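You operate a simulated robot arm through the tools that you are given. There is no shell and no other tool.

You run a simulated robot arm. Do the job below in one go: nothing can be reset, and whatever is moved stays where it is left.

JOB
Put things in order on the top of the sample bench. At the end: the orange cap from the top of the sample bench is in the deep grey tray; the white gauge block from the top of the sample bench stands on top of the grey rubble lump; the white eye wash bottle from the top of the sample bench stands where the orange cap stood; the purple tin stands on top of the brown card box (marked "Filler"); whatever was shut is shut again. Leave all else as you found it, and nothing knocked over.

The check looks at the end state, three seconds after you hand in, the way a careful person would. Anything else that was tipped, shoved, dropped, spilled or broken makes it a failure. A push-on lid holds only when it is set on centred and level and pressed home; a screw cap is set on level and turned clockwise until tight.

ROBOT AND FRAMES
A 6-joint arm with a two-finger parallel gripper, fixed in place. Base frame: the origin is on the floor under the middle of its stand, x ahead of it, y to its left, z up; the work surface is at about z = 800. Readings come in mm, rad, newtons and seconds.
With the tool pointing down near the work surface it reaches from about 340 to 760 mm from the base axis. Its first joint turns from -1.152 to 1.152 rad. Payload 2.45 kg.
The TCP is the grasp point between the finger pads, 24 mm short of the fingertips. In the tool frame z runs along the fingers and y along their closing line. The gripper opens to 68 mm. The fingers are 17 mm wide and 10 mm thick; the gripper's body (40 by 70 mm) begins 41 mm behind the TCP.
Orientation is told as [roll, pitch, yaw] about the base's x, y, z axes, in that order, counted from this pose: with the fingers straight down and closing along the base's y, the tool's x points along the base's -x, its y along +y and its z along -z.

CONTROLS
- The arm moves only by the tool apply_moves. Its argument "rows" is a list of rows, each a list of 7 numbers: the turn, a rotation vector about the tool's x, y, z in degrees, then the shift along the tool's x, y, z in mm, then the gripper command, from -1 (fully open) to 1 (shut), values between in proportion. In form: [[wx, wy, wz, tx, ty, tz, claw], ...]. A call has 1 to 20 rows; each row is the pose to reach, as a shift and turn from the pose commanded when the call began, along the tool's axes at that moment. Each row takes 0.2 s and may step no farther than 50 mm and 0.15 rad from the row before; otherwise, or with a gripper value out of range, the whole call is refused. Where a pose cannot be reached the arm comes as near as it can. A force on the tool above 40 N (or 10 N above the force at the start of the call, whichever is more), or a blocked arm, ends the call early, and 0.2 s more pass. The fingers move at their own pace (about 108 mm/s each) and stop on an object; they squeeze with about 26 N. The grip force told is the motor's: it shows also when the fingers shut on nothing. Time passes only in rows, and 0.2 s behind the last, so rows that repeat a pose let the fingers close. It gives the time, the measured TCP pose, the force on the tool (base axes), the opening and the grip force at its end, in the units of the frame above (readings bear some noise), with the torque about the TCP (base axes, N m) and any sound that the robot's microphone picked up.
- Cameras (640 x 400 px; columns grow to the right, rows downward): "scene" is fixed at [172.4, 426.9, 1448.5]; the picture's right is [-0.65, -0.76, 0.00], its down [-0.54, 0.45, -0.71] and it looks along [0.54, -0.46, -0.70] (base axes); focal length 315 px, centre (320, 200). "wrist" rides on the gripper at [84, 11, -75] in the tool frame; the picture's right is [-0.13, 0.99, 0.00], its down [-0.60, -0.08, -0.79] and it looks along [-0.79, -0.10, 0.61] (tool axes); focal length 251 px, centre (320, 200). There is no depth. A picture from a camera that has moved, and an enlarged one, comes with that camera's place and axes in the base frame and with its lens.
- snapshot(camera): a new picture of that camera. It takes no simulated time.
- zoom(camera, box): a new picture of the part [left, top, right, bottom] of that camera's present view, enlarged. It takes no simulated time.
- job_done(): hands the job in; it is judged then, once.

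Nothing tells you positions but the pictures and the camera data. Unless the task says otherwise, let go and move clear before handing in.

The tools are called after "Request:" as a command line: name --pt "numbers of a row" for each row, then --argument value for the rest, lists and objects as JSON in quotes. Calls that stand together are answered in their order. apply_moves: Moves the arm, as the interface text tells. Its arguments: {"type":"object","properties":{"rows":{"type":"array","items":{"type":"array","items":{"type":"number"}}}},"required":["rows"]} The other tools are called the same way: snapshot (camera) takes a picture; zoom (camera, box) takes an enlarged picture of a part of a camera's view; job_done () hands the job in.

At the start:

```text
time: 0.0
ee_pos: [475.4, -134.6, 1079.1]
tcp_rot: [0.0, -0.002, 0.001]
contact_force: [-0.5, -0.5, -0.3]
wrist_torque: [0.04, 0.02, 0.0]
gripper_width: 68.3
grip_force: 0.1
```

scene: 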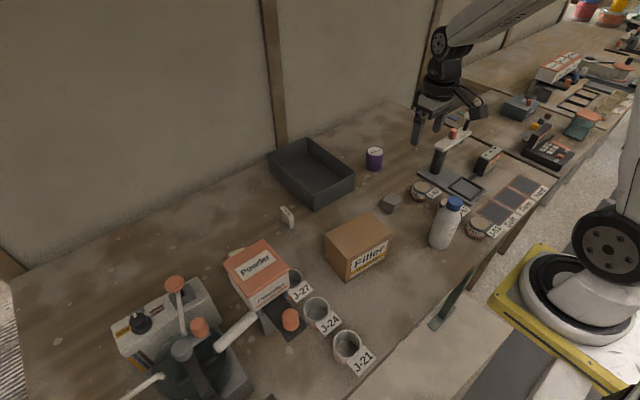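
wrist: 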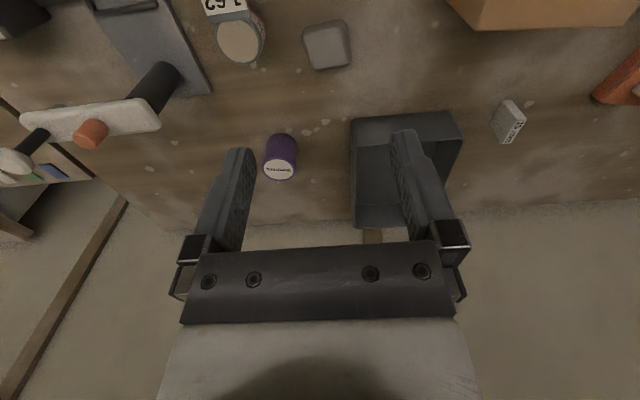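

I see a bench with a deep grey tray, purple tin, grey lump, white gauge block, Filler box, a white bottle with blue cap, and orange things near jars. I'll look closer first.

Request:
zoom --camera "scene" --box '[220, 230, 400, 380]'

Request:
zoom --camera "scene" --box '[360, 120, 560, 260]'

Request:
zoom --camera "scene" --box '[80, 240, 280, 400]'

Request:
zoom --camera "scene" --box '[240, 120, 420, 250]'

```text
2.67 times, centred on (310, 305) of scene
camera zoom: at [172.4, 426.9, 1448.5], right [-0.65, -0.76, 0.0], down [-0.54, 0.45, -0.71], along [0.54, -0.46, -0.7], focal length 840 px, centre (347, -80)
```

zoom: 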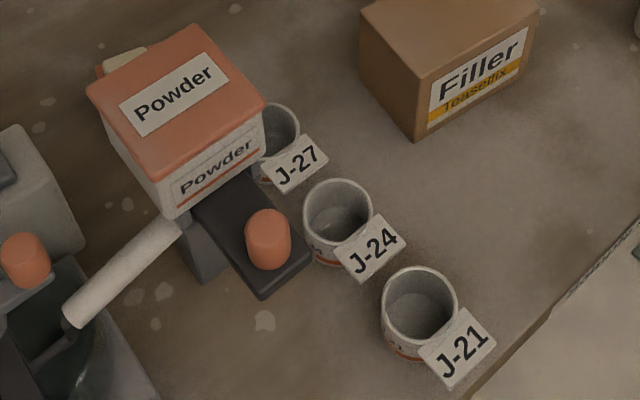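

```text
2.86 times, centred on (460, 190) of scene
camera zoom: at [172.4, 426.9, 1448.5], right [-0.65, -0.76, 0.0], down [-0.54, 0.45, -0.71], along [0.54, -0.46, -0.7], focal length 900 px, centre (-80, 229)
```

zoom: 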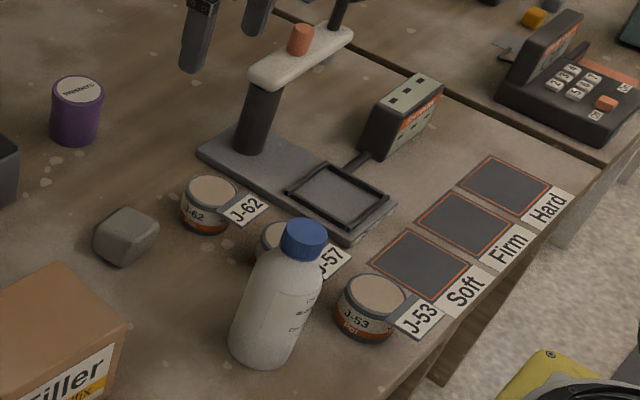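

```text
2.50 times, centred on (180, 320) of scene
camera zoom: at [172.4, 426.9, 1448.5], right [-0.65, -0.76, 0.0], down [-0.54, 0.45, -0.71], along [0.54, -0.46, -0.7], focal length 788 px, centre (670, -100)
```

zoom: 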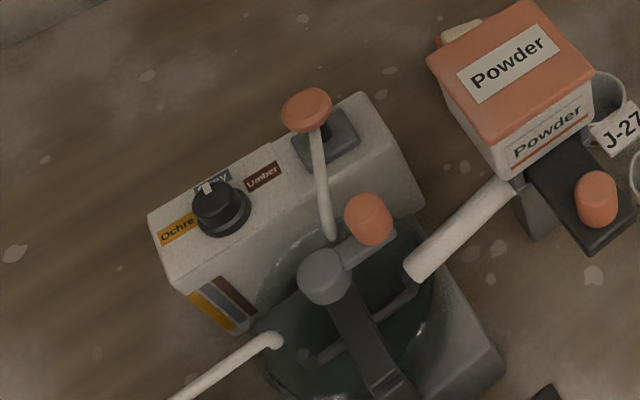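

```text
3.08 times, centred on (330, 185) of scene
camera zoom: at [172.4, 426.9, 1448.5], right [-0.65, -0.76, 0.0], down [-0.54, 0.45, -0.71], along [0.54, -0.46, -0.7], focal length 970 px, centre (289, 246)
```

zoom: 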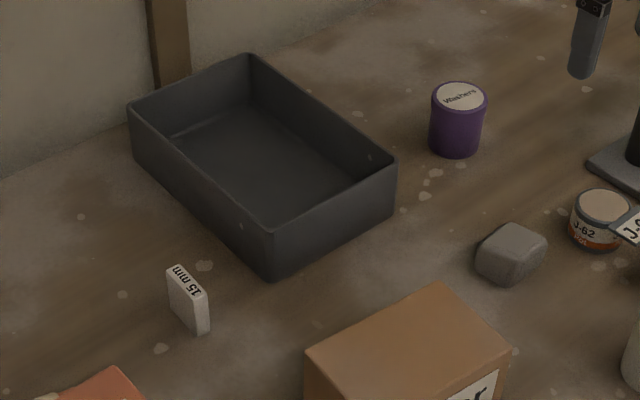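

The layout is clear in outline, but I still have to identify the orange cap and the eye wash bottle. I'll zoom in on the candidates.

Request:
zoom --camera "scene" --box '[215, 235, 305, 295]'

Request:
zoom --camera "scene" --box '[415, 180, 505, 250]'

Request:
zoom --camera "scene" --box '[500, 40, 640, 150]'

Request:
zoom --camera "scene" --box '[260, 290, 380, 380]'

Request:
zoom --camera "wrist" --box '[0, 0, 320, 200]'

Request:
zoom --camera "scene" --box '[420, 120, 510, 200]'

```text
6.67 times, centred on (260, 265) of scene
camera zoom: at [172.4, 426.9, 1448.5], right [-0.65, -0.76, 0.0], down [-0.54, 0.45, -0.71], along [0.54, -0.46, -0.7], focal length 2101 px, centre (720, -233)
```

zoom: 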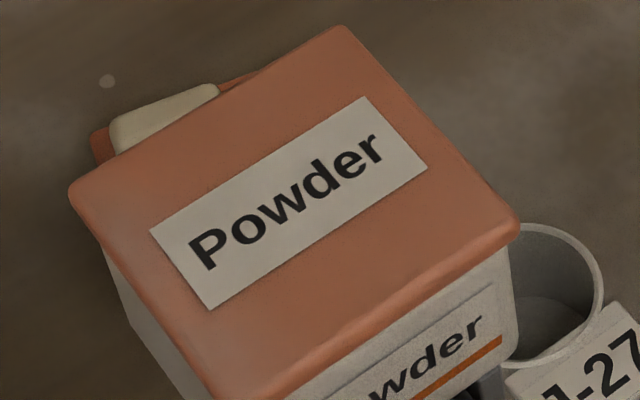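

```text
5.71 times, centred on (460, 215) of scene
camera zoom: at [172.4, 426.9, 1448.5], right [-0.65, -0.76, 0.0], down [-0.54, 0.45, -0.71], along [0.54, -0.46, -0.7], focal length 1801 px, centre (-480, 114)
```

zoom: 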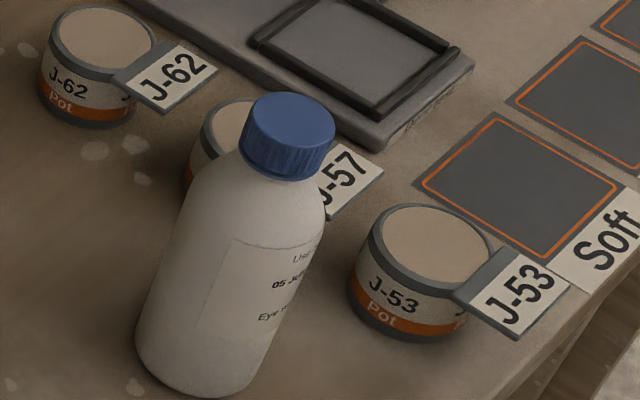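

```text
3.64 times, centred on (570, 95) of scene
camera zoom: at [172.4, 426.9, 1448.5], right [-0.65, -0.76, 0.0], down [-0.54, 0.45, -0.71], along [0.54, -0.46, -0.7], focal length 1146 px, centre (-589, 582)
```

zoom: 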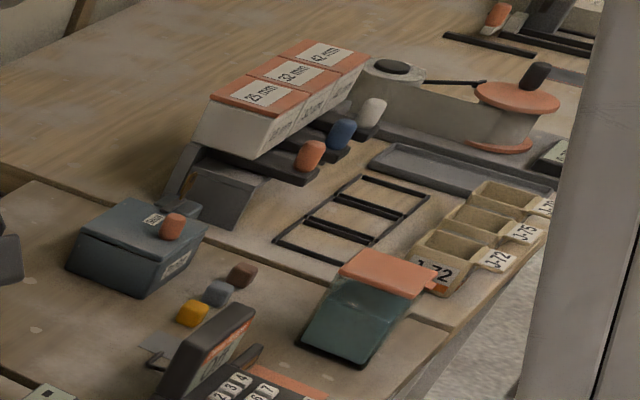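

```text
4.44 times, centred on (320, 335) of scene
camera zoom: at [172.4, 426.9, 1448.5], right [-0.65, -0.76, 0.0], down [-0.54, 0.45, -0.71], along [0.54, -0.46, -0.7], focal length 1400 px, centre (320, -400)
```

zoom: 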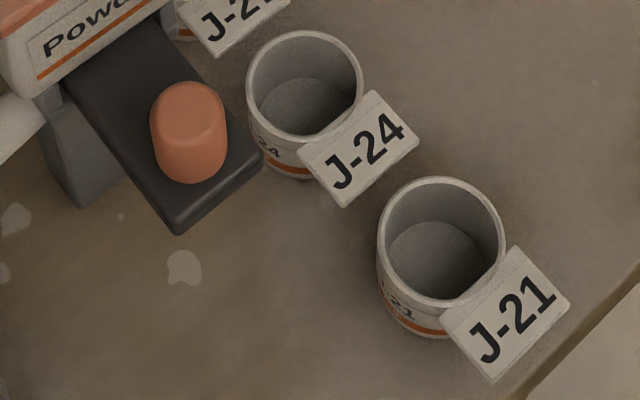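

```text
2.00 times, centred on (160, 100) of wrist
camera zoom: at [390.0, -123.3, 1154.2], right [0.13, 0.99, 0.0], down [0.6, -0.08, 0.79], along [0.79, -0.1, -0.61], focal length 503 px, centre (640, 400)
```

zoom: 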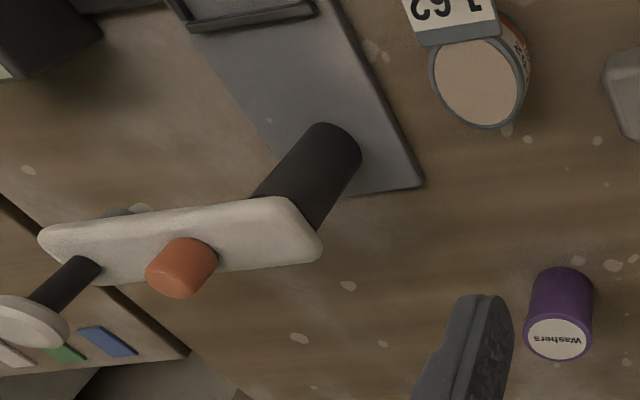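

```text
5.00 times, centred on (465, 160) of scene
camera zoom: at [172.4, 426.9, 1448.5], right [-0.65, -0.76, 0.0], down [-0.54, 0.45, -0.71], along [0.54, -0.46, -0.7], focal length 1576 px, centre (-405, 400)
```

zoom: 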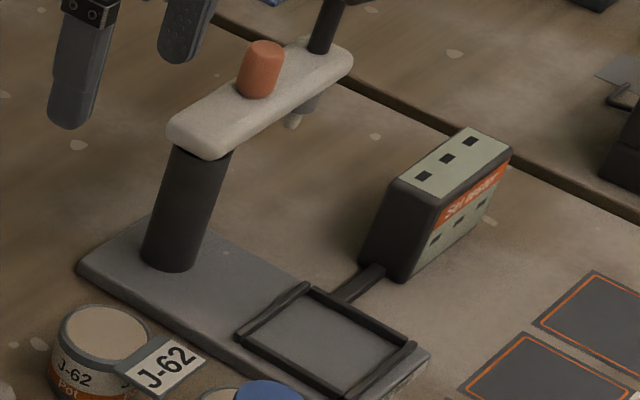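

I found the bottle ("Eye w..." label, blue cap). The orange cap isn't certain, since the visible orange knobs look like machine parts. I'll lift and swing left to look with the wrist camera.

Request:
apply_moves --pt "0 0 0 10 45 -20 -1" --pt "0 0 0 20 90 -40 -1" --pt "0 0 0 30 135 -60 -1" --pt "0 0 0 40 180 -70 -1" --pt "0 0 0 50 225 -70 -1" --pt "0 0 0 60 260 -70 -1" --pt "0 0 0 60 260 -70 -1"

Request:
snapshot --camera "wrist"

Request:
snapshot --camera "scene"

```text
refused: row 1 steps farther than a row can; nothing moved
```

```text
taken
camera wrist: at [390.0, -123.3, 1154.2], right [0.13, 0.99, 0.0], down [0.6, -0.08, 0.79], along [0.79, -0.1, -0.61], focal length 251 px, centre (320, 200)
```

wrist: 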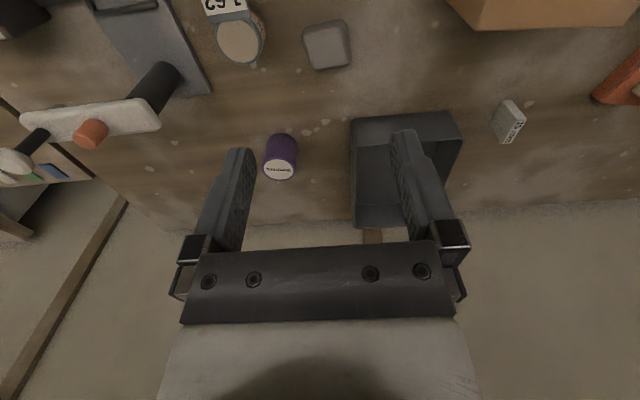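

```text
taken
```

scene: 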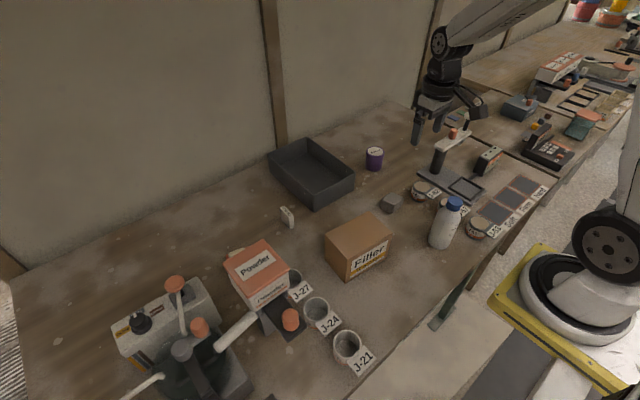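

The step was slightly too large. I'll retry with smaller steps and zoom in on the green thing at the bench front.

Request:
apply_moves --pt "0 0 0 8 40 -10 -1" --pt "0 0 0 16 80 -20 -1" --pt "0 0 0 24 120 -30 -1" --pt "0 0 0 32 160 -40 -1" --pt "0 0 0 40 200 -50 -1" --pt "0 0 0 48 240 -60 -1" --pt "0 0 0 56 280 -70 -1" --pt "0 0 0 56 280 -70 -1"

Request:
snapshot --camera "wrist"

Request:
snapshot --camera "scene"

Request:
zoom --camera "scene" --box '[380, 240, 520, 340]'

```text
time: 1.8
ee_pos: [419.0, 147.2, 1147.1]
tcp_rot: [0.0, -0.002, -0.001]
contact_force: [0.7, -0.3, 0.2]
wrist_torque: [-0.02, -0.02, 0.02]
gripper_width: 68.0
grip_force: 0.1
```

```text
taken
camera wrist: at [334.6, 158.2, 1221.7], right [0.13, 0.99, 0.0], down [0.6, -0.08, 0.79], along [0.79, -0.1, -0.61], focal length 251 px, centre (320, 200)
```

wrist: 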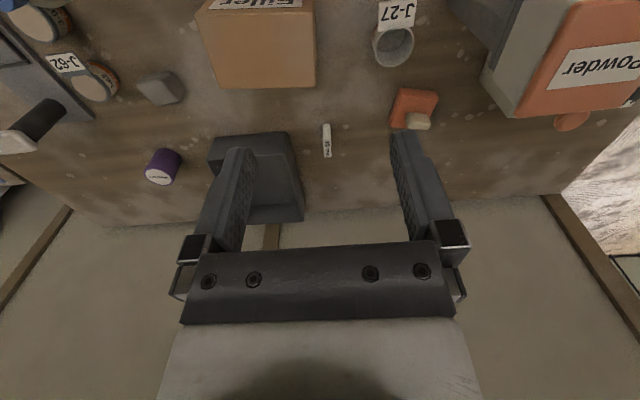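

```text
taken
```

scene: 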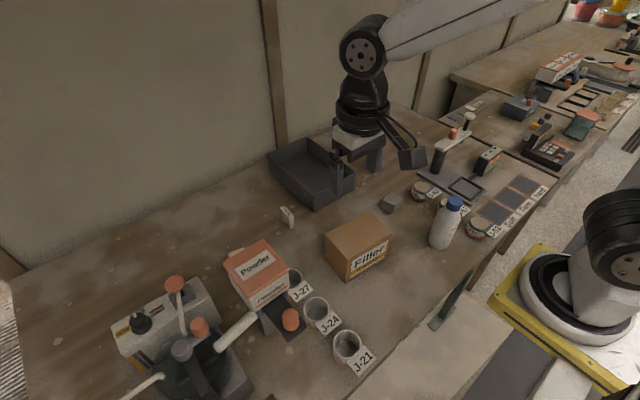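

```text
4.00 times, centred on (450, 290) of scene
camera zoom: at [172.4, 426.9, 1448.5], right [-0.65, -0.76, 0.0], down [-0.54, 0.45, -0.71], along [0.54, -0.46, -0.7], focal length 1260 px, centre (-200, -160)
```

zoom: 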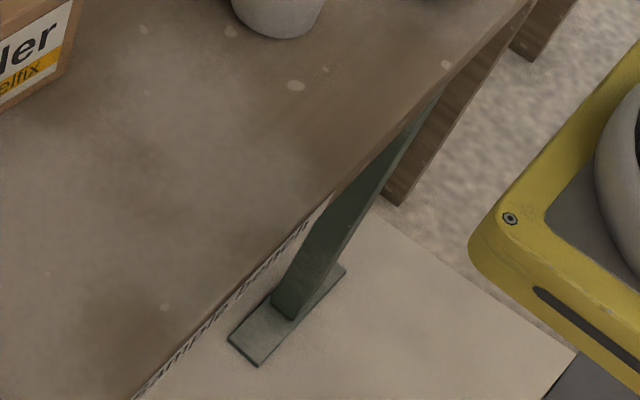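

There's an orange piece with a tan bit behind the Powder dispenser. I'll zoom in on that.

Request:
zoom --camera "wrist" --box '[360, 60, 480, 140]'

Request:
zoom --camera "wrist" --box '[480, 20, 640, 140]'

Request:
zoom --camera "wrist" --box '[100, 90, 260, 200]'

```text
5.00 times, centred on (420, 100) of wrist
camera zoom: at [334.6, 158.2, 1221.7], right [0.13, 0.99, 0.0], down [0.6, -0.08, 0.79], along [0.79, -0.1, -0.61], focal length 1257 px, centre (-180, 700)
```

zoom: 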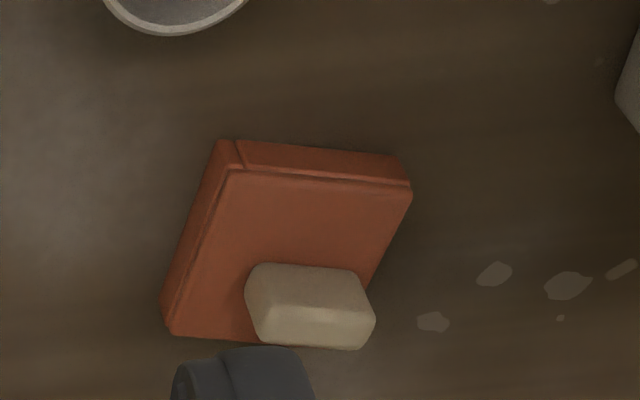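

```text
3.33 times, centred on (560, 80) of wrist
camera zoom: at [334.6, 158.2, 1221.7], right [0.13, 0.99, 0.0], down [0.6, -0.08, 0.79], along [0.79, -0.1, -0.61], focal length 838 px, centre (-480, 600)
```

zoom: 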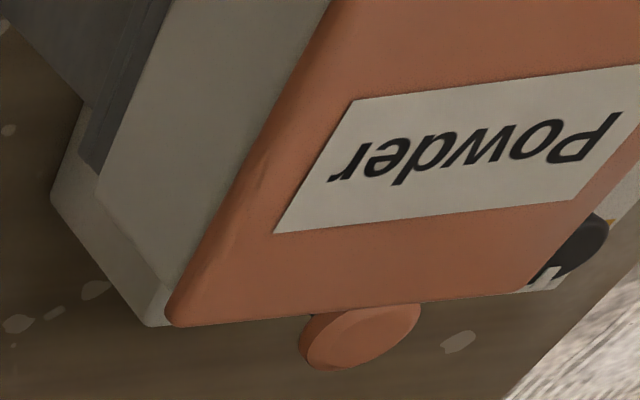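

```text
3.64 times, centred on (180, 145) of wrist
camera zoom: at [334.6, 158.2, 1221.7], right [0.13, 0.99, 0.0], down [0.6, -0.08, 0.79], along [0.79, -0.1, -0.61], focal length 914 px, centre (829, 400)
```

zoom: 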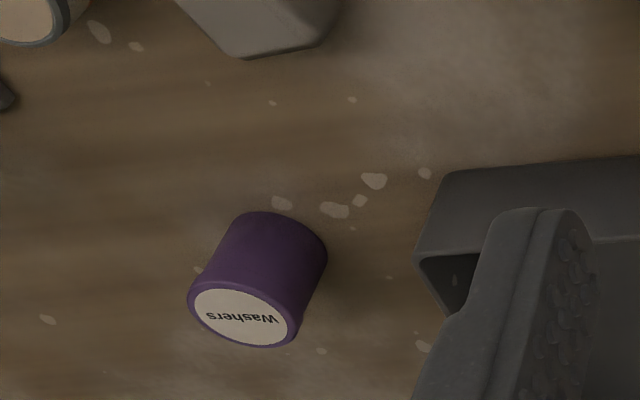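

The orange piece behind the dispenser sits near (611, 292) at about z 840 and looks like a small box with a tan part on top. I'll bring the camera lower and closer to it.

Request:
apply_moves --pt "0 0 0 -20 0 37 -1" --pt "0 0 0 -40 0 74 -1" --pt "0 0 0 -60 0 111 -1" --pt "0 0 0 -80 0 148 -1" --pt "0 0 0 -100 0 185 -1" --pt "0 0 0 -100 0 185 -1"

Request:
snapshot --camera "wrist"

Request:
snapshot --camera "scene"

```text
time: 3.2
ee_pos: [519.7, 144.8, 963.7]
tcp_rot: [-0.001, -0.003, -0.001]
contact_force: [-0.9, 0.7, -0.2]
wrist_torque: [0.02, -0.01, 0.0]
gripper_width: 67.8
grip_force: 0.0
```

```text
taken
camera wrist: at [435.0, 155.9, 1038.1], right [0.13, 0.99, 0.0], down [0.6, -0.08, 0.79], along [0.79, -0.1, -0.61], focal length 251 px, centre (320, 200)
```

wrist: 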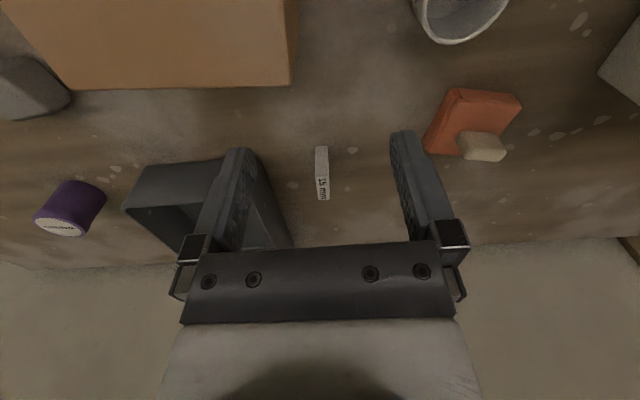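

```text
taken
```

scene: 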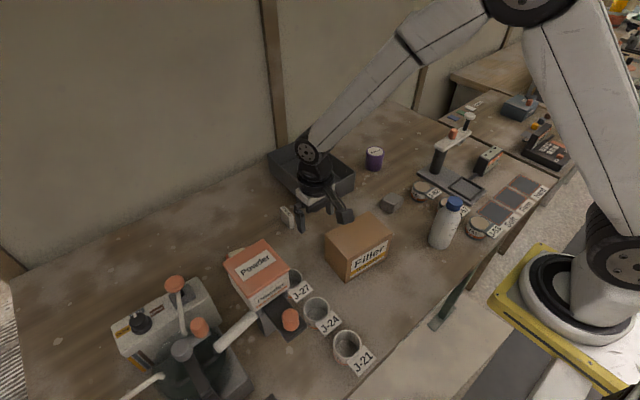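

Request:
zoom --camera "wrist" --box '[400, 60, 560, 180]'

Request:
zoom --camera "wrist" --box '[400, 0, 640, 150]'

Request:
zoom --camera "wrist" --box '[280, 120, 370, 220]'

```text
3.33 times, centred on (480, 120) of wrist
camera zoom: at [435.0, 155.9, 1038.1], right [0.13, 0.99, 0.0], down [0.6, -0.08, 0.79], along [0.79, -0.1, -0.61], focal length 838 px, centre (-213, 467)
```

zoom: 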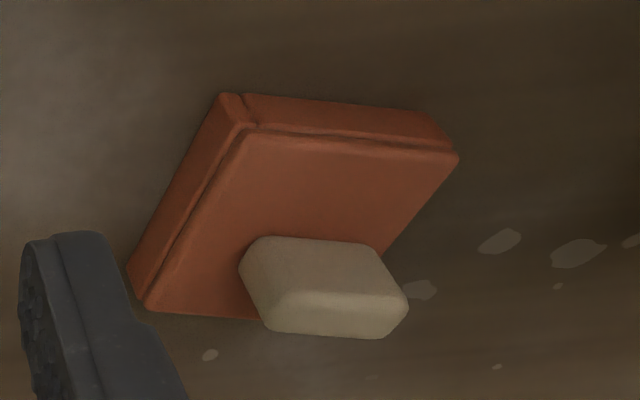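

```text
2.67 times, centred on (520, 75) of wrist
camera zoom: at [435.0, 155.9, 1038.1], right [0.13, 0.99, 0.0], down [0.6, -0.08, 0.79], along [0.79, -0.1, -0.61], focal length 670 px, centre (-213, 533)
```

zoom: 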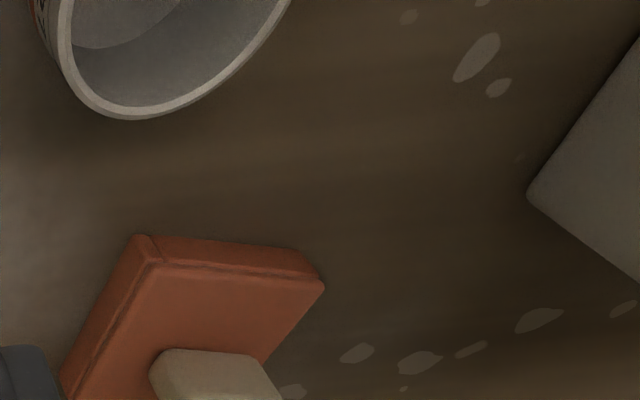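

```text
4.00 times, centred on (325, 170) of wrist
camera zoom: at [435.0, 155.9, 1038.1], right [0.13, 0.99, 0.0], down [0.6, -0.08, 0.79], along [0.79, -0.1, -0.61], focal length 1006 px, centre (300, 320)
```

zoom: 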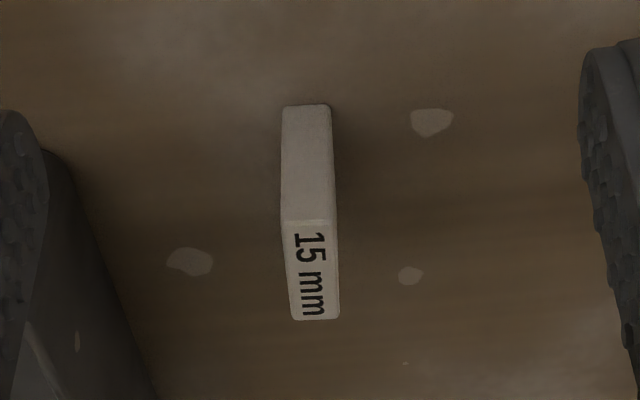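

The orange piece is a lidded orange box with a tan knob, so the orange cap may be somewhere hidden. I'll go up and yaw the camera left to survey the left end of the bench.

Request:
apply_moves --pt "0 0 0 15 0 -40 -1" --pt "0 0 0 30 0 -80 -1" --pt "0 0 0 45 0 -120 -1" --pt "0 0 0 60 0 -160 -1" --pt "0 0 0 60 0 -200 -1" --pt "0 0 -8 60 0 -220 -1" --pt "0 0 -16 60 0 -220 -1" --pt "0 0 -24 60 0 -220 -1" --pt "0 0 -32 60 0 -220 -1" --pt "0 0 -40 60 0 -220 -1" --pt "0 0 -48 60 0 -220 -1" --pt "0 0 -56 60 0 -220 -1" --pt "0 0 -56 60 0 -220 -1"

Request:
snapshot --camera "wrist"

```text
time: 6.0
ee_pos: [458.7, 145.5, 1185.1]
tcp_rot: [-0.001, -0.002, 0.98]
contact_force: [0.6, 0.0, -0.1]
wrist_torque: [0.0, 0.04, -0.02]
gripper_width: 68.1
grip_force: 0.0
```

```text
taken
camera wrist: at [401.7, 81.9, 1259.4], right [-0.75, 0.66, 0.0], down [0.4, 0.46, 0.79], along [0.52, 0.6, -0.61], focal length 251 px, centre (320, 200)
```

wrist: 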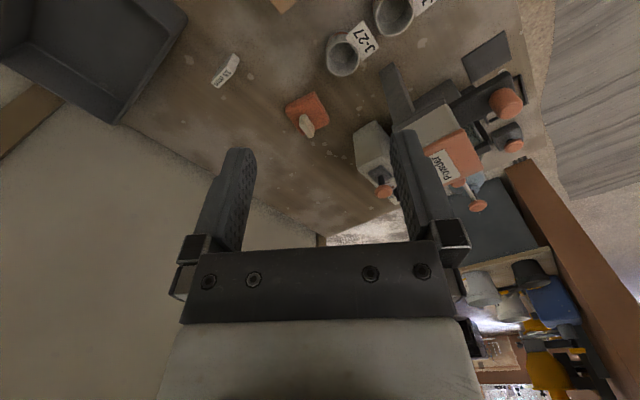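

Request:
zoom --camera "wrist" --box '[340, 0, 560, 140]'

Request:
zoom --camera "wrist" --box '[340, 100, 560, 240]'

Request:
zoom --camera "wrist" --box '[440, 220, 640, 400]'

```text
2.86 times, centred on (450, 70) of wrist
camera zoom: at [401.7, 81.9, 1259.4], right [-0.75, 0.66, 0.0], down [0.4, 0.46, 0.79], along [0.52, 0.6, -0.61], focal length 718 px, centre (-51, 571)
```

zoom: 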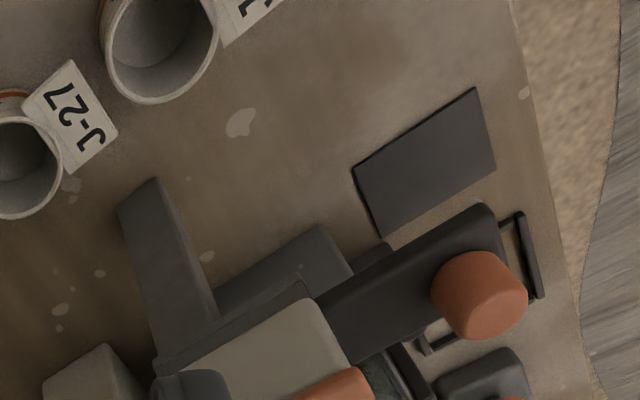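

```text
2.86 times, centred on (450, 170) of wrist
camera zoom: at [401.7, 81.9, 1259.4], right [-0.75, 0.66, 0.0], down [0.4, 0.46, 0.79], along [0.52, 0.6, -0.61], focal length 718 px, centre (-51, 286)
```

zoom: 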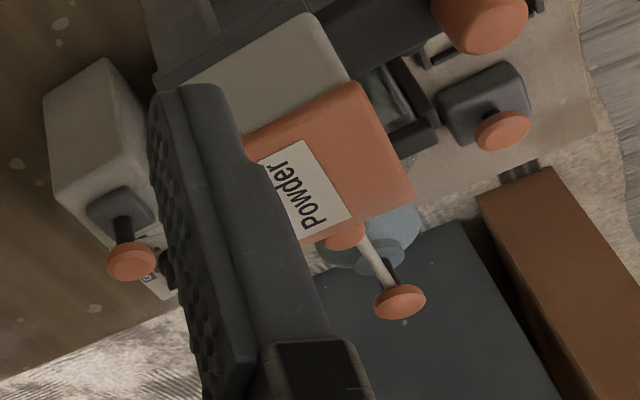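

```text
2.22 times, centred on (540, 310) of wrist
camera zoom: at [401.7, 81.9, 1259.4], right [-0.75, 0.66, 0.0], down [0.4, 0.46, 0.79], along [0.52, 0.6, -0.61], focal length 559 px, centre (-169, -44)
```

zoom: 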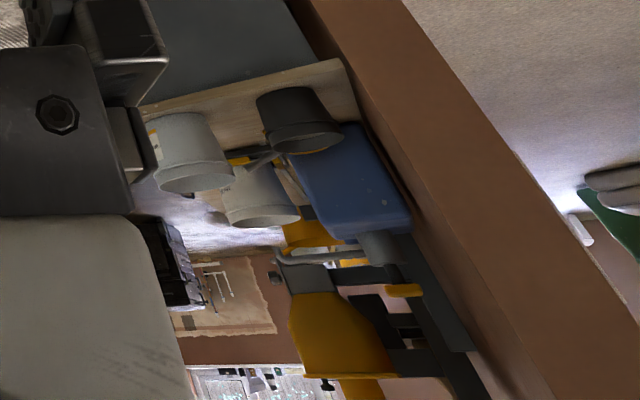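

No loose cap on the left side so far. Now I'll swing the camera to the right end to check behind the bottle, box and sieve.

Request:
apply_moves --pt "0 0 8 0 0 0 -1" --pt "0 0 16 0 0 0 -1" --pt "0 0 24 0 0 0 -1" --pt "0 0 32 0 0 0 -1" --pt "0 0 40 0 0 0 -1" --pt "0 0 48 0 0 0 -1" --pt "0 0 56 0 0 0 -1" --pt "0 0 64 0 0 0 -1" --pt "0 0 72 0 0 0 -1" --pt "0 0 80 0 0 0 -1" --pt "0 0 88 0 0 0 -1" --pt "0 0 96 0 0 0 -1" --pt "0 0 104 0 0 0 -1" --pt "0 0 112 0 0 0 -1" --pt "0 0 120 0 0 0 -1" --pt "0 0 126 0 0 0 -1" --pt "0 0 126 0 0 0 -1"

Request:
snapshot --camera "wrist"

```text
time: 9.6
ee_pos: [457.8, 145.0, 1183.4]
tcp_rot: [0.0, 0.0, -1.224]
contact_force: [-1.2, -0.4, 0.5]
wrist_torque: [0.01, 0.02, 0.0]
gripper_width: 68.1
grip_force: 0.1
```

```text
taken
camera wrist: at [439.2, 227.9, 1259.2], right [0.98, 0.22, 0.0], down [0.13, -0.59, 0.79], along [0.17, -0.77, -0.61], focal length 251 px, centre (320, 200)
```

wrist: 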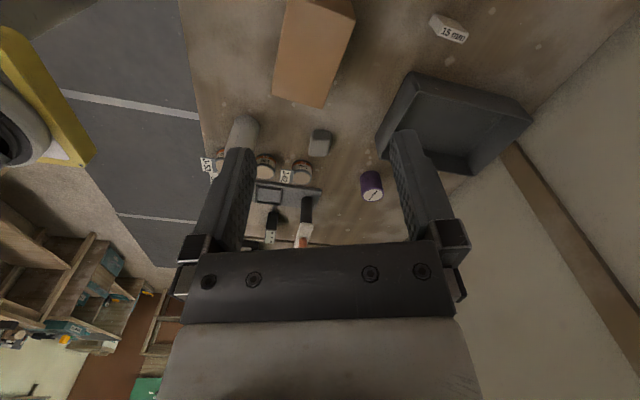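

Nothing orange and loose in this view either. I'll move right and check the bench there from other angles.

Request:
apply_moves --pt "0 0 0 0 0 0 -1" --pt "0 0 -8 -40 -14 0 -1" --pt "0 0 -16 -80 -28 0 -1" --pt "0 0 -24 -120 -42 0 -1" --pt "0 0 -32 -160 -56 0 -1" --pt "0 0 -40 -200 -70 0 -1" --pt "0 0 -48 -240 -84 0 -1" --pt "0 0 -56 -280 -98 0 -1" --pt "0 0 -64 -320 -112 0 -1" --pt "0 0 -70 -320 -112 0 -1" --pt "0 0 -70 -320 -112 0 -1"

Request:
snapshot --camera "wrist"

Request:
snapshot --camera "scene"

```text
time: 12.0
ee_pos: [461.9, -192.5, 1185.6]
tcp_rot: [0.0, -0.003, 0.001]
contact_force: [-0.1, 0.2, 0.0]
wrist_torque: [0.04, 0.03, 0.02]
gripper_width: 68.1
grip_force: 0.1
```

```text
taken
camera wrist: at [376.5, -182.6, 1260.0], right [0.13, 0.99, 0.0], down [0.6, -0.08, 0.79], along [0.79, -0.1, -0.61], focal length 251 px, centre (320, 200)
```

wrist: 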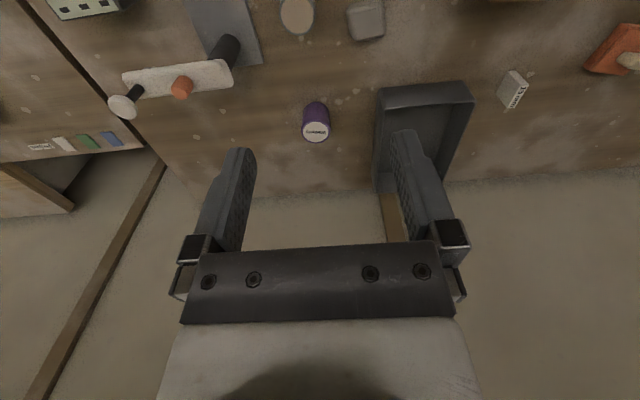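

```text
taken
```

scene: 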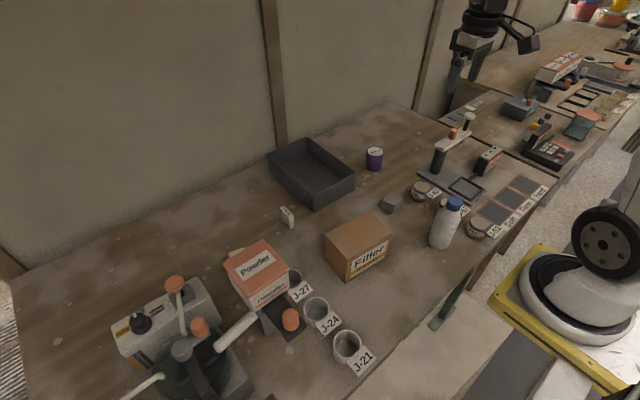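

I'll tilt the wrist so the camera looks straight down on the near strip of the bench.

Request:
apply_moves --pt "0 8 0 0 0 0 -1" --pt "0 16 0 0 0 0 -1" --pt "0 24 0 0 0 0 -1" --pt "0 32 0 0 0 0 -1" --pt "0 40 0 0 0 0 -1" --pt "0 48 0 0 0 0 -1" --pt "0 48 0 0 40 0 -1" --pt "0 48 0 0 80 0 -1" --pt "0 48 0 0 80 0 -1"

Request:
snapshot --camera "wrist"

```text
time: 14.0
ee_pos: [464.4, -115.5, 1182.8]
tcp_rot: [0.0, 0.837, -0.002]
contact_force: [0.2, -0.4, 0.7]
wrist_torque: [0.0, 0.01, 0.01]
gripper_width: 67.9
grip_force: 0.1
```

```text
taken
camera wrist: at [462.9, -105.0, 1295.7], right [0.09, 0.99, -0.1], down [0.99, -0.08, 0.08], along [0.08, -0.1, -0.99], focal length 251 px, centre (320, 200)
```

wrist: 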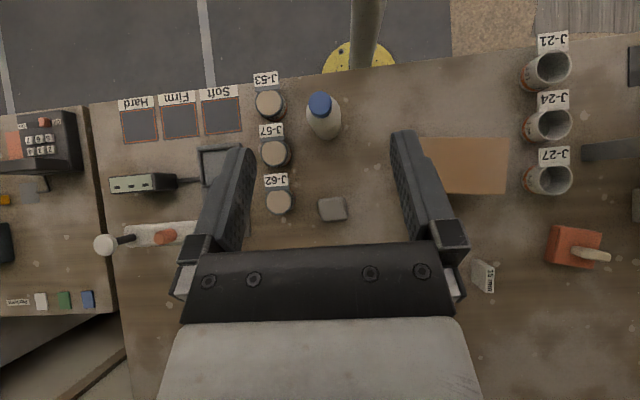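

That's a good top-down view, and there's no loose cap on the right half. I'll slide left with the same tilt.

Request:
apply_moves --pt "0 0 0 0 45 0 -1" --pt "0 0 0 0 90 0 -1" --pt "0 0 0 0 135 0 -1" --pt "0 0 0 0 180 0 -1" --pt "0 0 0 0 225 0 -1" --pt "0 0 0 0 270 0 -1" --pt "0 0 0 0 315 0 -1" --pt "0 0 0 0 360 0 -1" --pt "0 0 0 0 360 0 -1"

Request:
snapshot --camera "wrist"

```text
time: 16.0
ee_pos: [463.9, 248.4, 1186.0]
tcp_rot: [0.0, 0.836, 0.001]
contact_force: [-0.4, 0.2, 0.1]
wrist_torque: [0.0, -0.01, 0.0]
gripper_width: 68.1
grip_force: 0.1
```

```text
taken
camera wrist: at [461.7, 259.3, 1298.5], right [0.09, 0.99, -0.1], down [0.99, -0.08, 0.08], along [0.08, -0.1, -0.99], focal length 251 px, centre (320, 200)
```

wrist: 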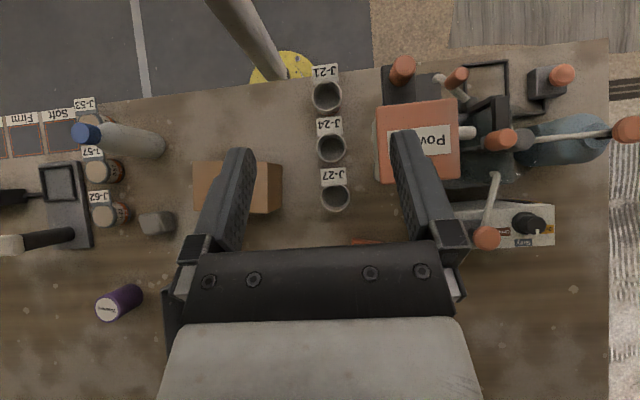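

Request:
zoom --camera "wrist" --box '[370, 40, 640, 260]'

Request:
zoom --camera "wrist" --box '[300, 150, 480, 260]'

```text
1.82 times, centred on (505, 150) of wrist
camera zoom: at [461.7, 259.3, 1298.5], right [0.09, 0.99, -0.1], down [0.99, -0.08, 0.08], along [0.08, -0.1, -0.99], focal length 457 px, centre (-16, 291)
```

zoom: 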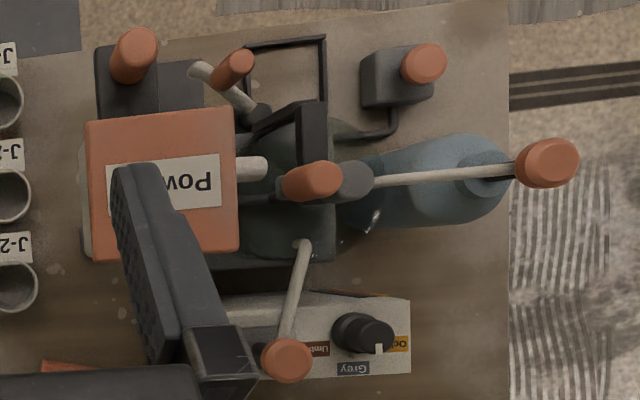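

```text
3.56 times, centred on (390, 205) of wrist
camera zoom: at [461.7, 259.3, 1298.5], right [0.09, 0.99, -0.1], down [0.99, -0.08, 0.08], along [0.08, -0.1, -0.99], focal length 894 px, centre (71, 182)
```

zoom: 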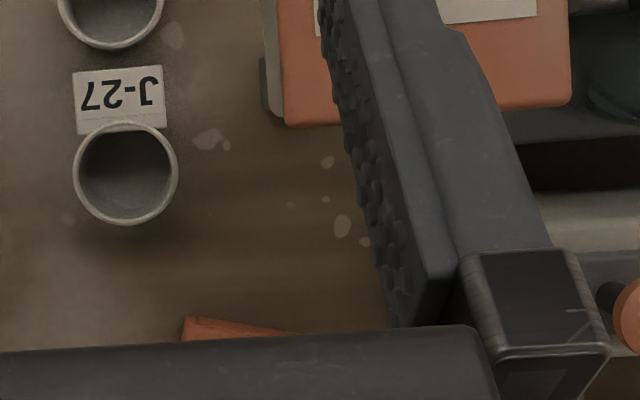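

All the other orange knobs are fixed machine handles. The flat orange thing near (600, 285) needs a closer side look, so I'll level the tool and go nearer.

Request:
apply_moves --pt "0 -8 0 0 -10 0 -1" --pt "0 -16 0 0 -20 0 -1" --pt "0 -24 0 0 -30 0 -1" --pt "0 -32 0 0 -40 0 -1" --pt "0 -40 0 0 -50 0 -1" --pt "0 -47.9 0 0 -60 0 -1" --pt "0 -47.9 0 0 -60 0 -1"

Request:
apply_moves --pt "0 0 -8 -40 0 0 -1" --pt "0 0 -16 -80 0 0 -1" --pt "0 0 -24 -120 0 10 -1" --pt "0 0 -32 -156 0 30 -1" --pt "0 0 -40 -156 0 70 -1" --pt "0 0 -48 -156 0 110 -1" --pt "0 0 -56 -156 0 150 -1" --pt "0 0 -64 -156 0 190 -1" --pt "0 0 -72 -156 0 230 -1" --pt "0 0 -80 -156 0 260 -1" --pt "0 0 -90 -156 0 275 -1" --pt "0 0 -90 -156 0 275 -1"

Request:
snapshot --camera "wrist"

Request:
snapshot --camera "scene"

```text
time: 17.6
ee_pos: [464.2, 187.0, 1185.2]
tcp_rot: [0.0, -0.002, -0.001]
contact_force: [0.2, -0.4, 0.4]
wrist_torque: [0.03, 0.01, 0.0]
gripper_width: 67.9
grip_force: 0.1
```

```text
refused: row 11 steps farther than a row can; nothing moved
```

```text
taken
camera wrist: at [378.1, 198.2, 1260.2], right [0.13, 0.99, 0.0], down [0.6, -0.08, 0.79], along [0.79, -0.1, -0.61], focal length 251 px, centre (320, 200)
```

wrist: 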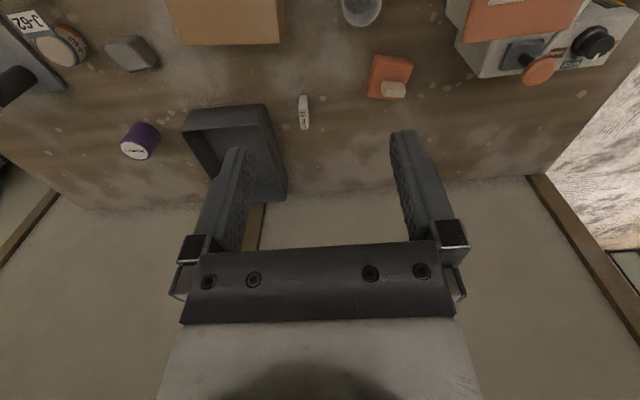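

```text
taken
```

scene: 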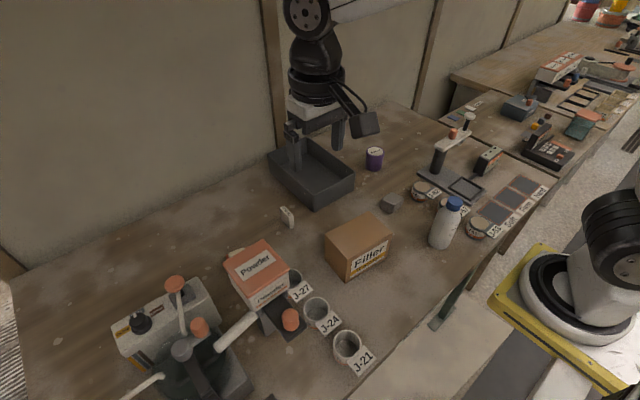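

Request:
apply_moves --pt "0 0 -8 -40 0 0 -1" --pt "0 0 -16 -80 0 0 -1" --pt "0 0 -24 -120 0 10 -1" --pt "0 0 -32 -156 0 30 -1" --pt "0 0 -40 -156 0 70 -1" --pt "0 0 -48 -156 0 110 -1" --pt "0 0 -56 -156 0 150 -1" --pt "0 0 -64 -156 0 190 -1" --pt "0 0 -72 -156 0 230 -1" --pt "0 0 -80 -156 0 250 -1" --pt "0 0 -88 -156 0 265 -1" --pt "0 0 -88 -156 0 265 -1"

Request:
snapshot --camera "wrist"

Request:
snapshot --camera "scene"

```text
time: 20.2
ee_pos: [620.2, 185.9, 918.8]
tcp_rot: [0.001, 0.0, 1.538]
contact_force: [-0.1, 0.6, 0.0]
wrist_torque: [-0.03, -0.02, 0.02]
gripper_width: 68.1
grip_force: 0.0
```

```text
taken
camera wrist: at [606.5, 102.8, 994.5], right [-0.99, 0.16, 0.0], down [0.1, 0.6, 0.79], along [0.13, 0.78, -0.61], focal length 251 px, centre (320, 200)
```

wrist: 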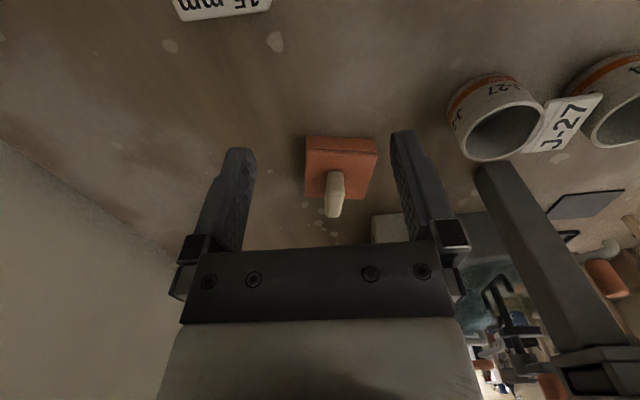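

```text
taken
```

scene: 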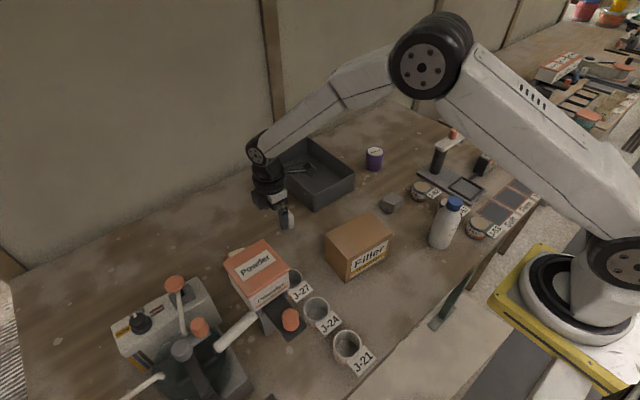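

Request:
zoom --camera "wrist" --box '[280, 110, 400, 230]'

Request:
zoom --camera "wrist" --box '[440, 150, 640, 400]'

Request:
zoom --camera "scene" --box '[240, 120, 420, 250]'

```text
3.33 times, centred on (340, 170) of wrist
camera zoom: at [606.5, 102.8, 994.5], right [-0.99, 0.16, 0.0], down [0.1, 0.6, 0.79], along [0.13, 0.78, -0.61], focal length 838 px, centre (253, 300)
```

zoom: 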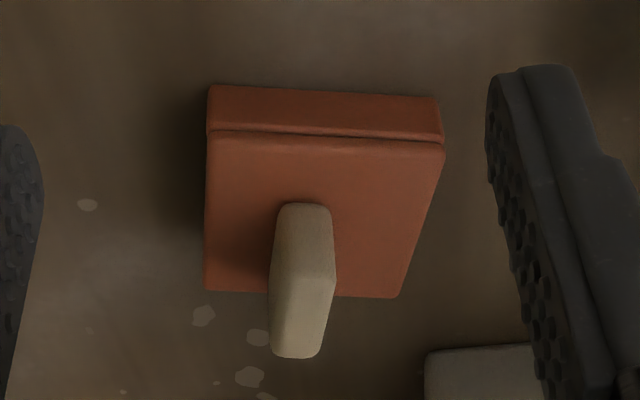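

```text
1.60 times, centred on (540, 275) of wrist
camera zoom: at [606.5, 102.8, 994.5], right [-0.99, 0.16, 0.0], down [0.1, 0.6, 0.79], along [0.13, 0.78, -0.61], focal length 402 px, centre (-32, 80)
```

zoom: 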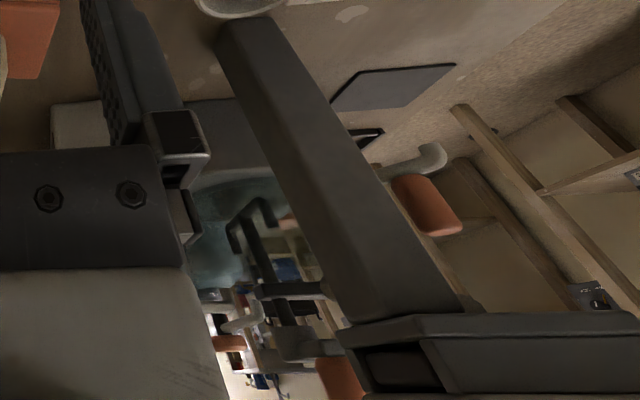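

```text
3.08 times, centred on (330, 185) of scene
camera zoom: at [172.4, 426.9, 1448.5], right [-0.65, -0.76, 0.0], down [-0.54, 0.45, -0.71], along [0.54, -0.46, -0.7], focal length 970 px, centre (289, 246)
```

zoom: 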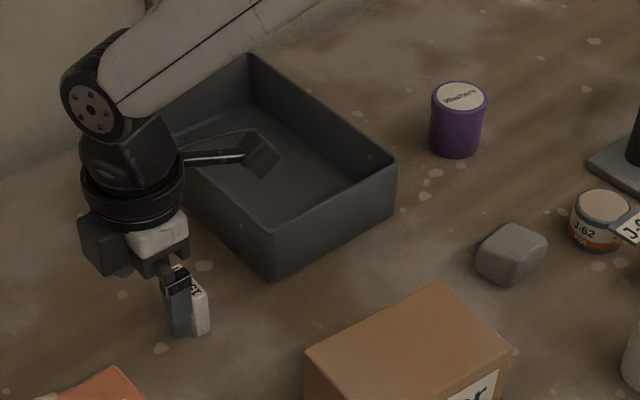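

By elimination the orange cap is this flat, square orange piece with a tan grip, at about (619, 292) and turned about 12°. Its plate top is at z≈821 and the grip reaches z≈846. I'll move above it with the fingers aligned across the grip and check.

Request:
apply_moves --pt "0 0 3 -36 0 0 -1" --pt "0 0 7 -72 1 0 -1" --pt "0 0 10.6 -108 2 5 -1" --pt "0 0 10.6 -108 2 13 -1" --pt "0 0 10.6 -108 2 13 -1"

Request:
snapshot --camera "wrist"

Request:
snapshot --camera "scene"

```text
time: 21.4
ee_pos: [621.8, 294.6, 907.0]
tcp_rot: [0.0, 0.0, 1.352]
contact_force: [-0.3, -0.2, 0.5]
wrist_torque: [-0.03, 0.01, 0.05]
gripper_width: 67.8
grip_force: 0.1
```

```text
taken
camera wrist: at [591.5, 216.4, 982.2], right [-0.94, 0.34, 0.0], down [0.21, 0.57, 0.79], along [0.27, 0.75, -0.61], focal length 251 px, centre (320, 200)
```

wrist: 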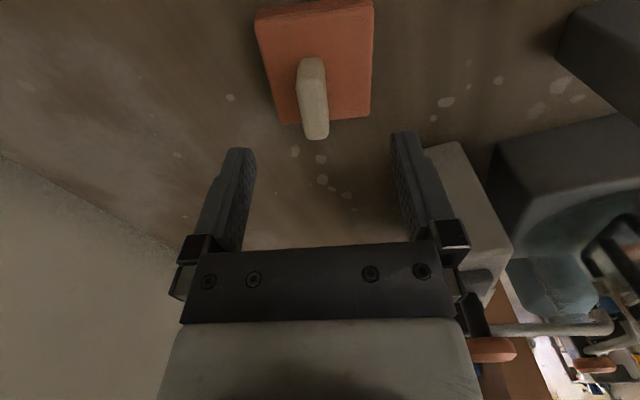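

```text
taken
```

scene: 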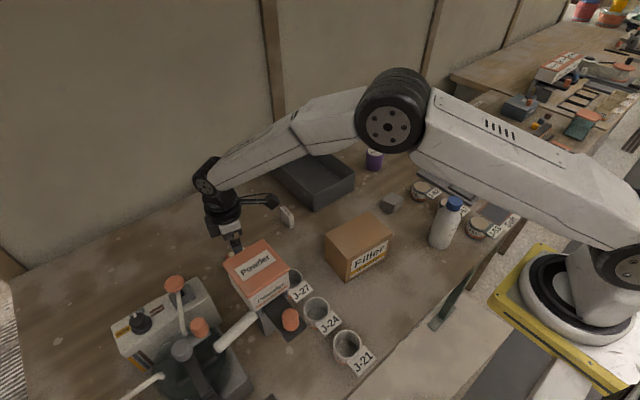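

Request:
zoom --camera "wrist" --box '[240, 0, 400, 150]'

```text
2.67 times, centred on (320, 75) of wrist
camera zoom: at [591.5, 216.4, 982.2], right [-0.94, 0.34, 0.0], down [0.21, 0.57, 0.79], along [0.27, 0.75, -0.61], focal length 670 px, centre (320, 533)
```

zoom: 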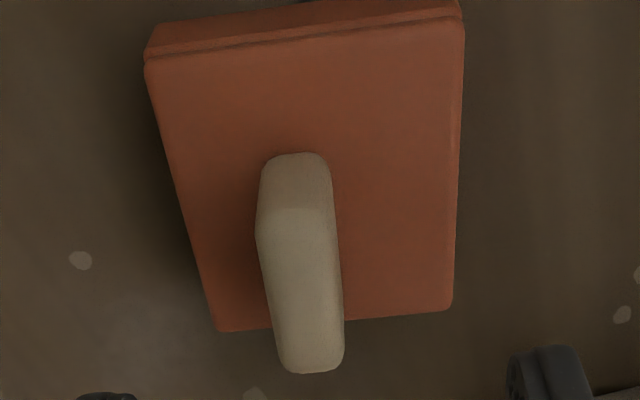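

The cap plate is 65 mm square centred at (619, 291), and the grip is about 17 mm thick with its top near z 846. I'll descend to grasp it across the thin side.

Request:
apply_moves --pt "0 0 1 -2.8 -1.6 30 -1" --pt "0 0 1 -2.8 -1.6 45 -1" --pt "0 0 1 -2.8 -1.6 57 -1" --pt "0 0 1 -2.8 -1.6 57 -1"

Request:
snapshot --camera "wrist"

Request:
zoom --camera "scene" --box '[180, 180, 300, 280]'

```text
time: 22.4
ee_pos: [623.8, 300.1, 850.7]
tcp_rot: [0.0, -0.002, 1.334]
contact_force: [-0.1, -0.3, -0.6]
wrist_torque: [0.01, 0.02, -0.02]
gripper_width: 68.0
grip_force: 0.0
```

```text
taken
camera wrist: at [592.4, 220.4, 925.4], right [-0.93, 0.36, 0.0], down [0.22, 0.57, 0.79], along [0.28, 0.74, -0.61], focal length 251 px, centre (320, 200)
```

wrist: 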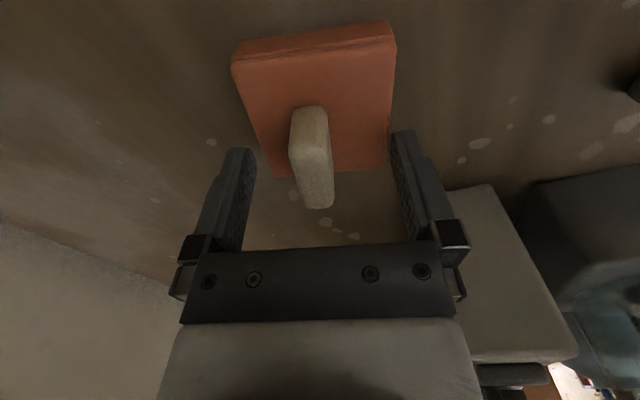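

```text
4.00 times, centred on (240, 230) of scene
camera zoom: at [172.4, 426.9, 1448.5], right [-0.65, -0.76, 0.0], down [-0.54, 0.45, -0.71], along [0.54, -0.46, -0.7], focal length 1260 px, centre (640, 80)
```

zoom: 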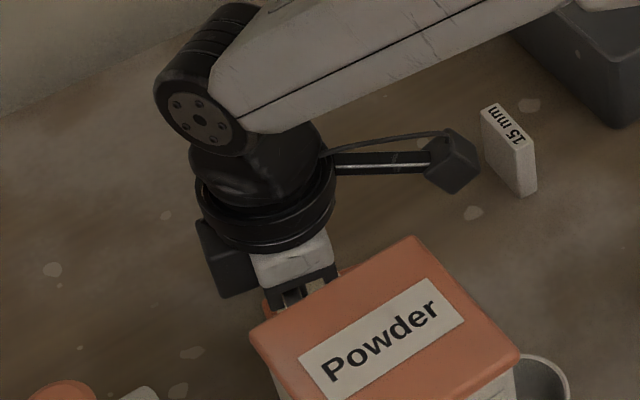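

The grip is between the fingers, nearly centred. I'll close, then lift a little and look.

Request:
apply_moves --pt "0 0 0 0 0 0 1" --pt "0 0 0 0 0 0 1" --pt "0 0 0 0 0 0 1" --pt "0 0 0 0 0 -3 1" --pt "0 0 0 0 0 -8 1" --pt "0 0 0 0 0 -15 1" --pt "0 0 0 0 0 -15 1"

Request:
snapshot --camera "wrist"

Request:
zoom --camera "wrist" --box '[220, 0, 420, 220]'

```text
time: 24.0
ee_pos: [622.8, 297.8, 866.0]
tcp_rot: [0.001, 0.001, 1.332]
contact_force: [0.1, 0.3, 0.1]
wrist_torque: [-0.01, 0.02, -0.03]
gripper_width: 15.3
grip_force: 25.6
```

```text
taken
camera wrist: at [591.8, 218.7, 940.6], right [-0.93, 0.36, 0.0], down [0.22, 0.57, 0.79], along [0.28, 0.74, -0.61], focal length 251 px, centre (320, 200)
```

wrist: 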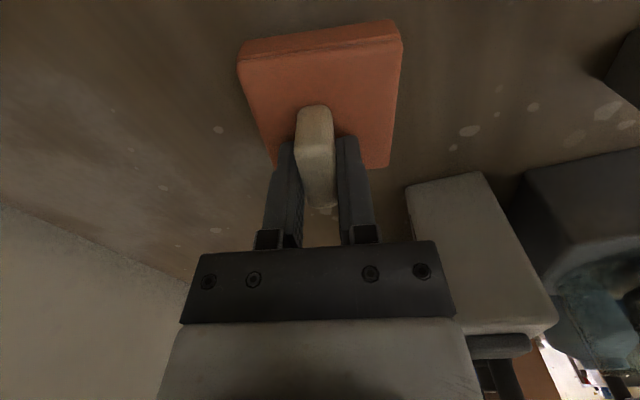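

```text
1.82 times, centred on (320, 110) of wrist
camera zoom: at [591.8, 218.7, 940.6], right [-0.93, 0.36, 0.0], down [0.22, 0.57, 0.79], along [0.28, 0.74, -0.61], focal length 457 px, centre (320, 364)
```

zoom: 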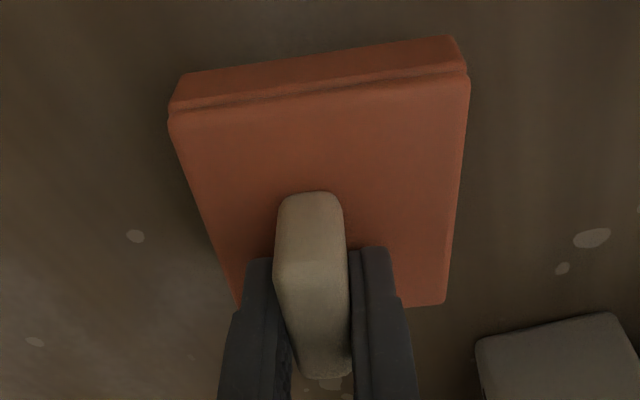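

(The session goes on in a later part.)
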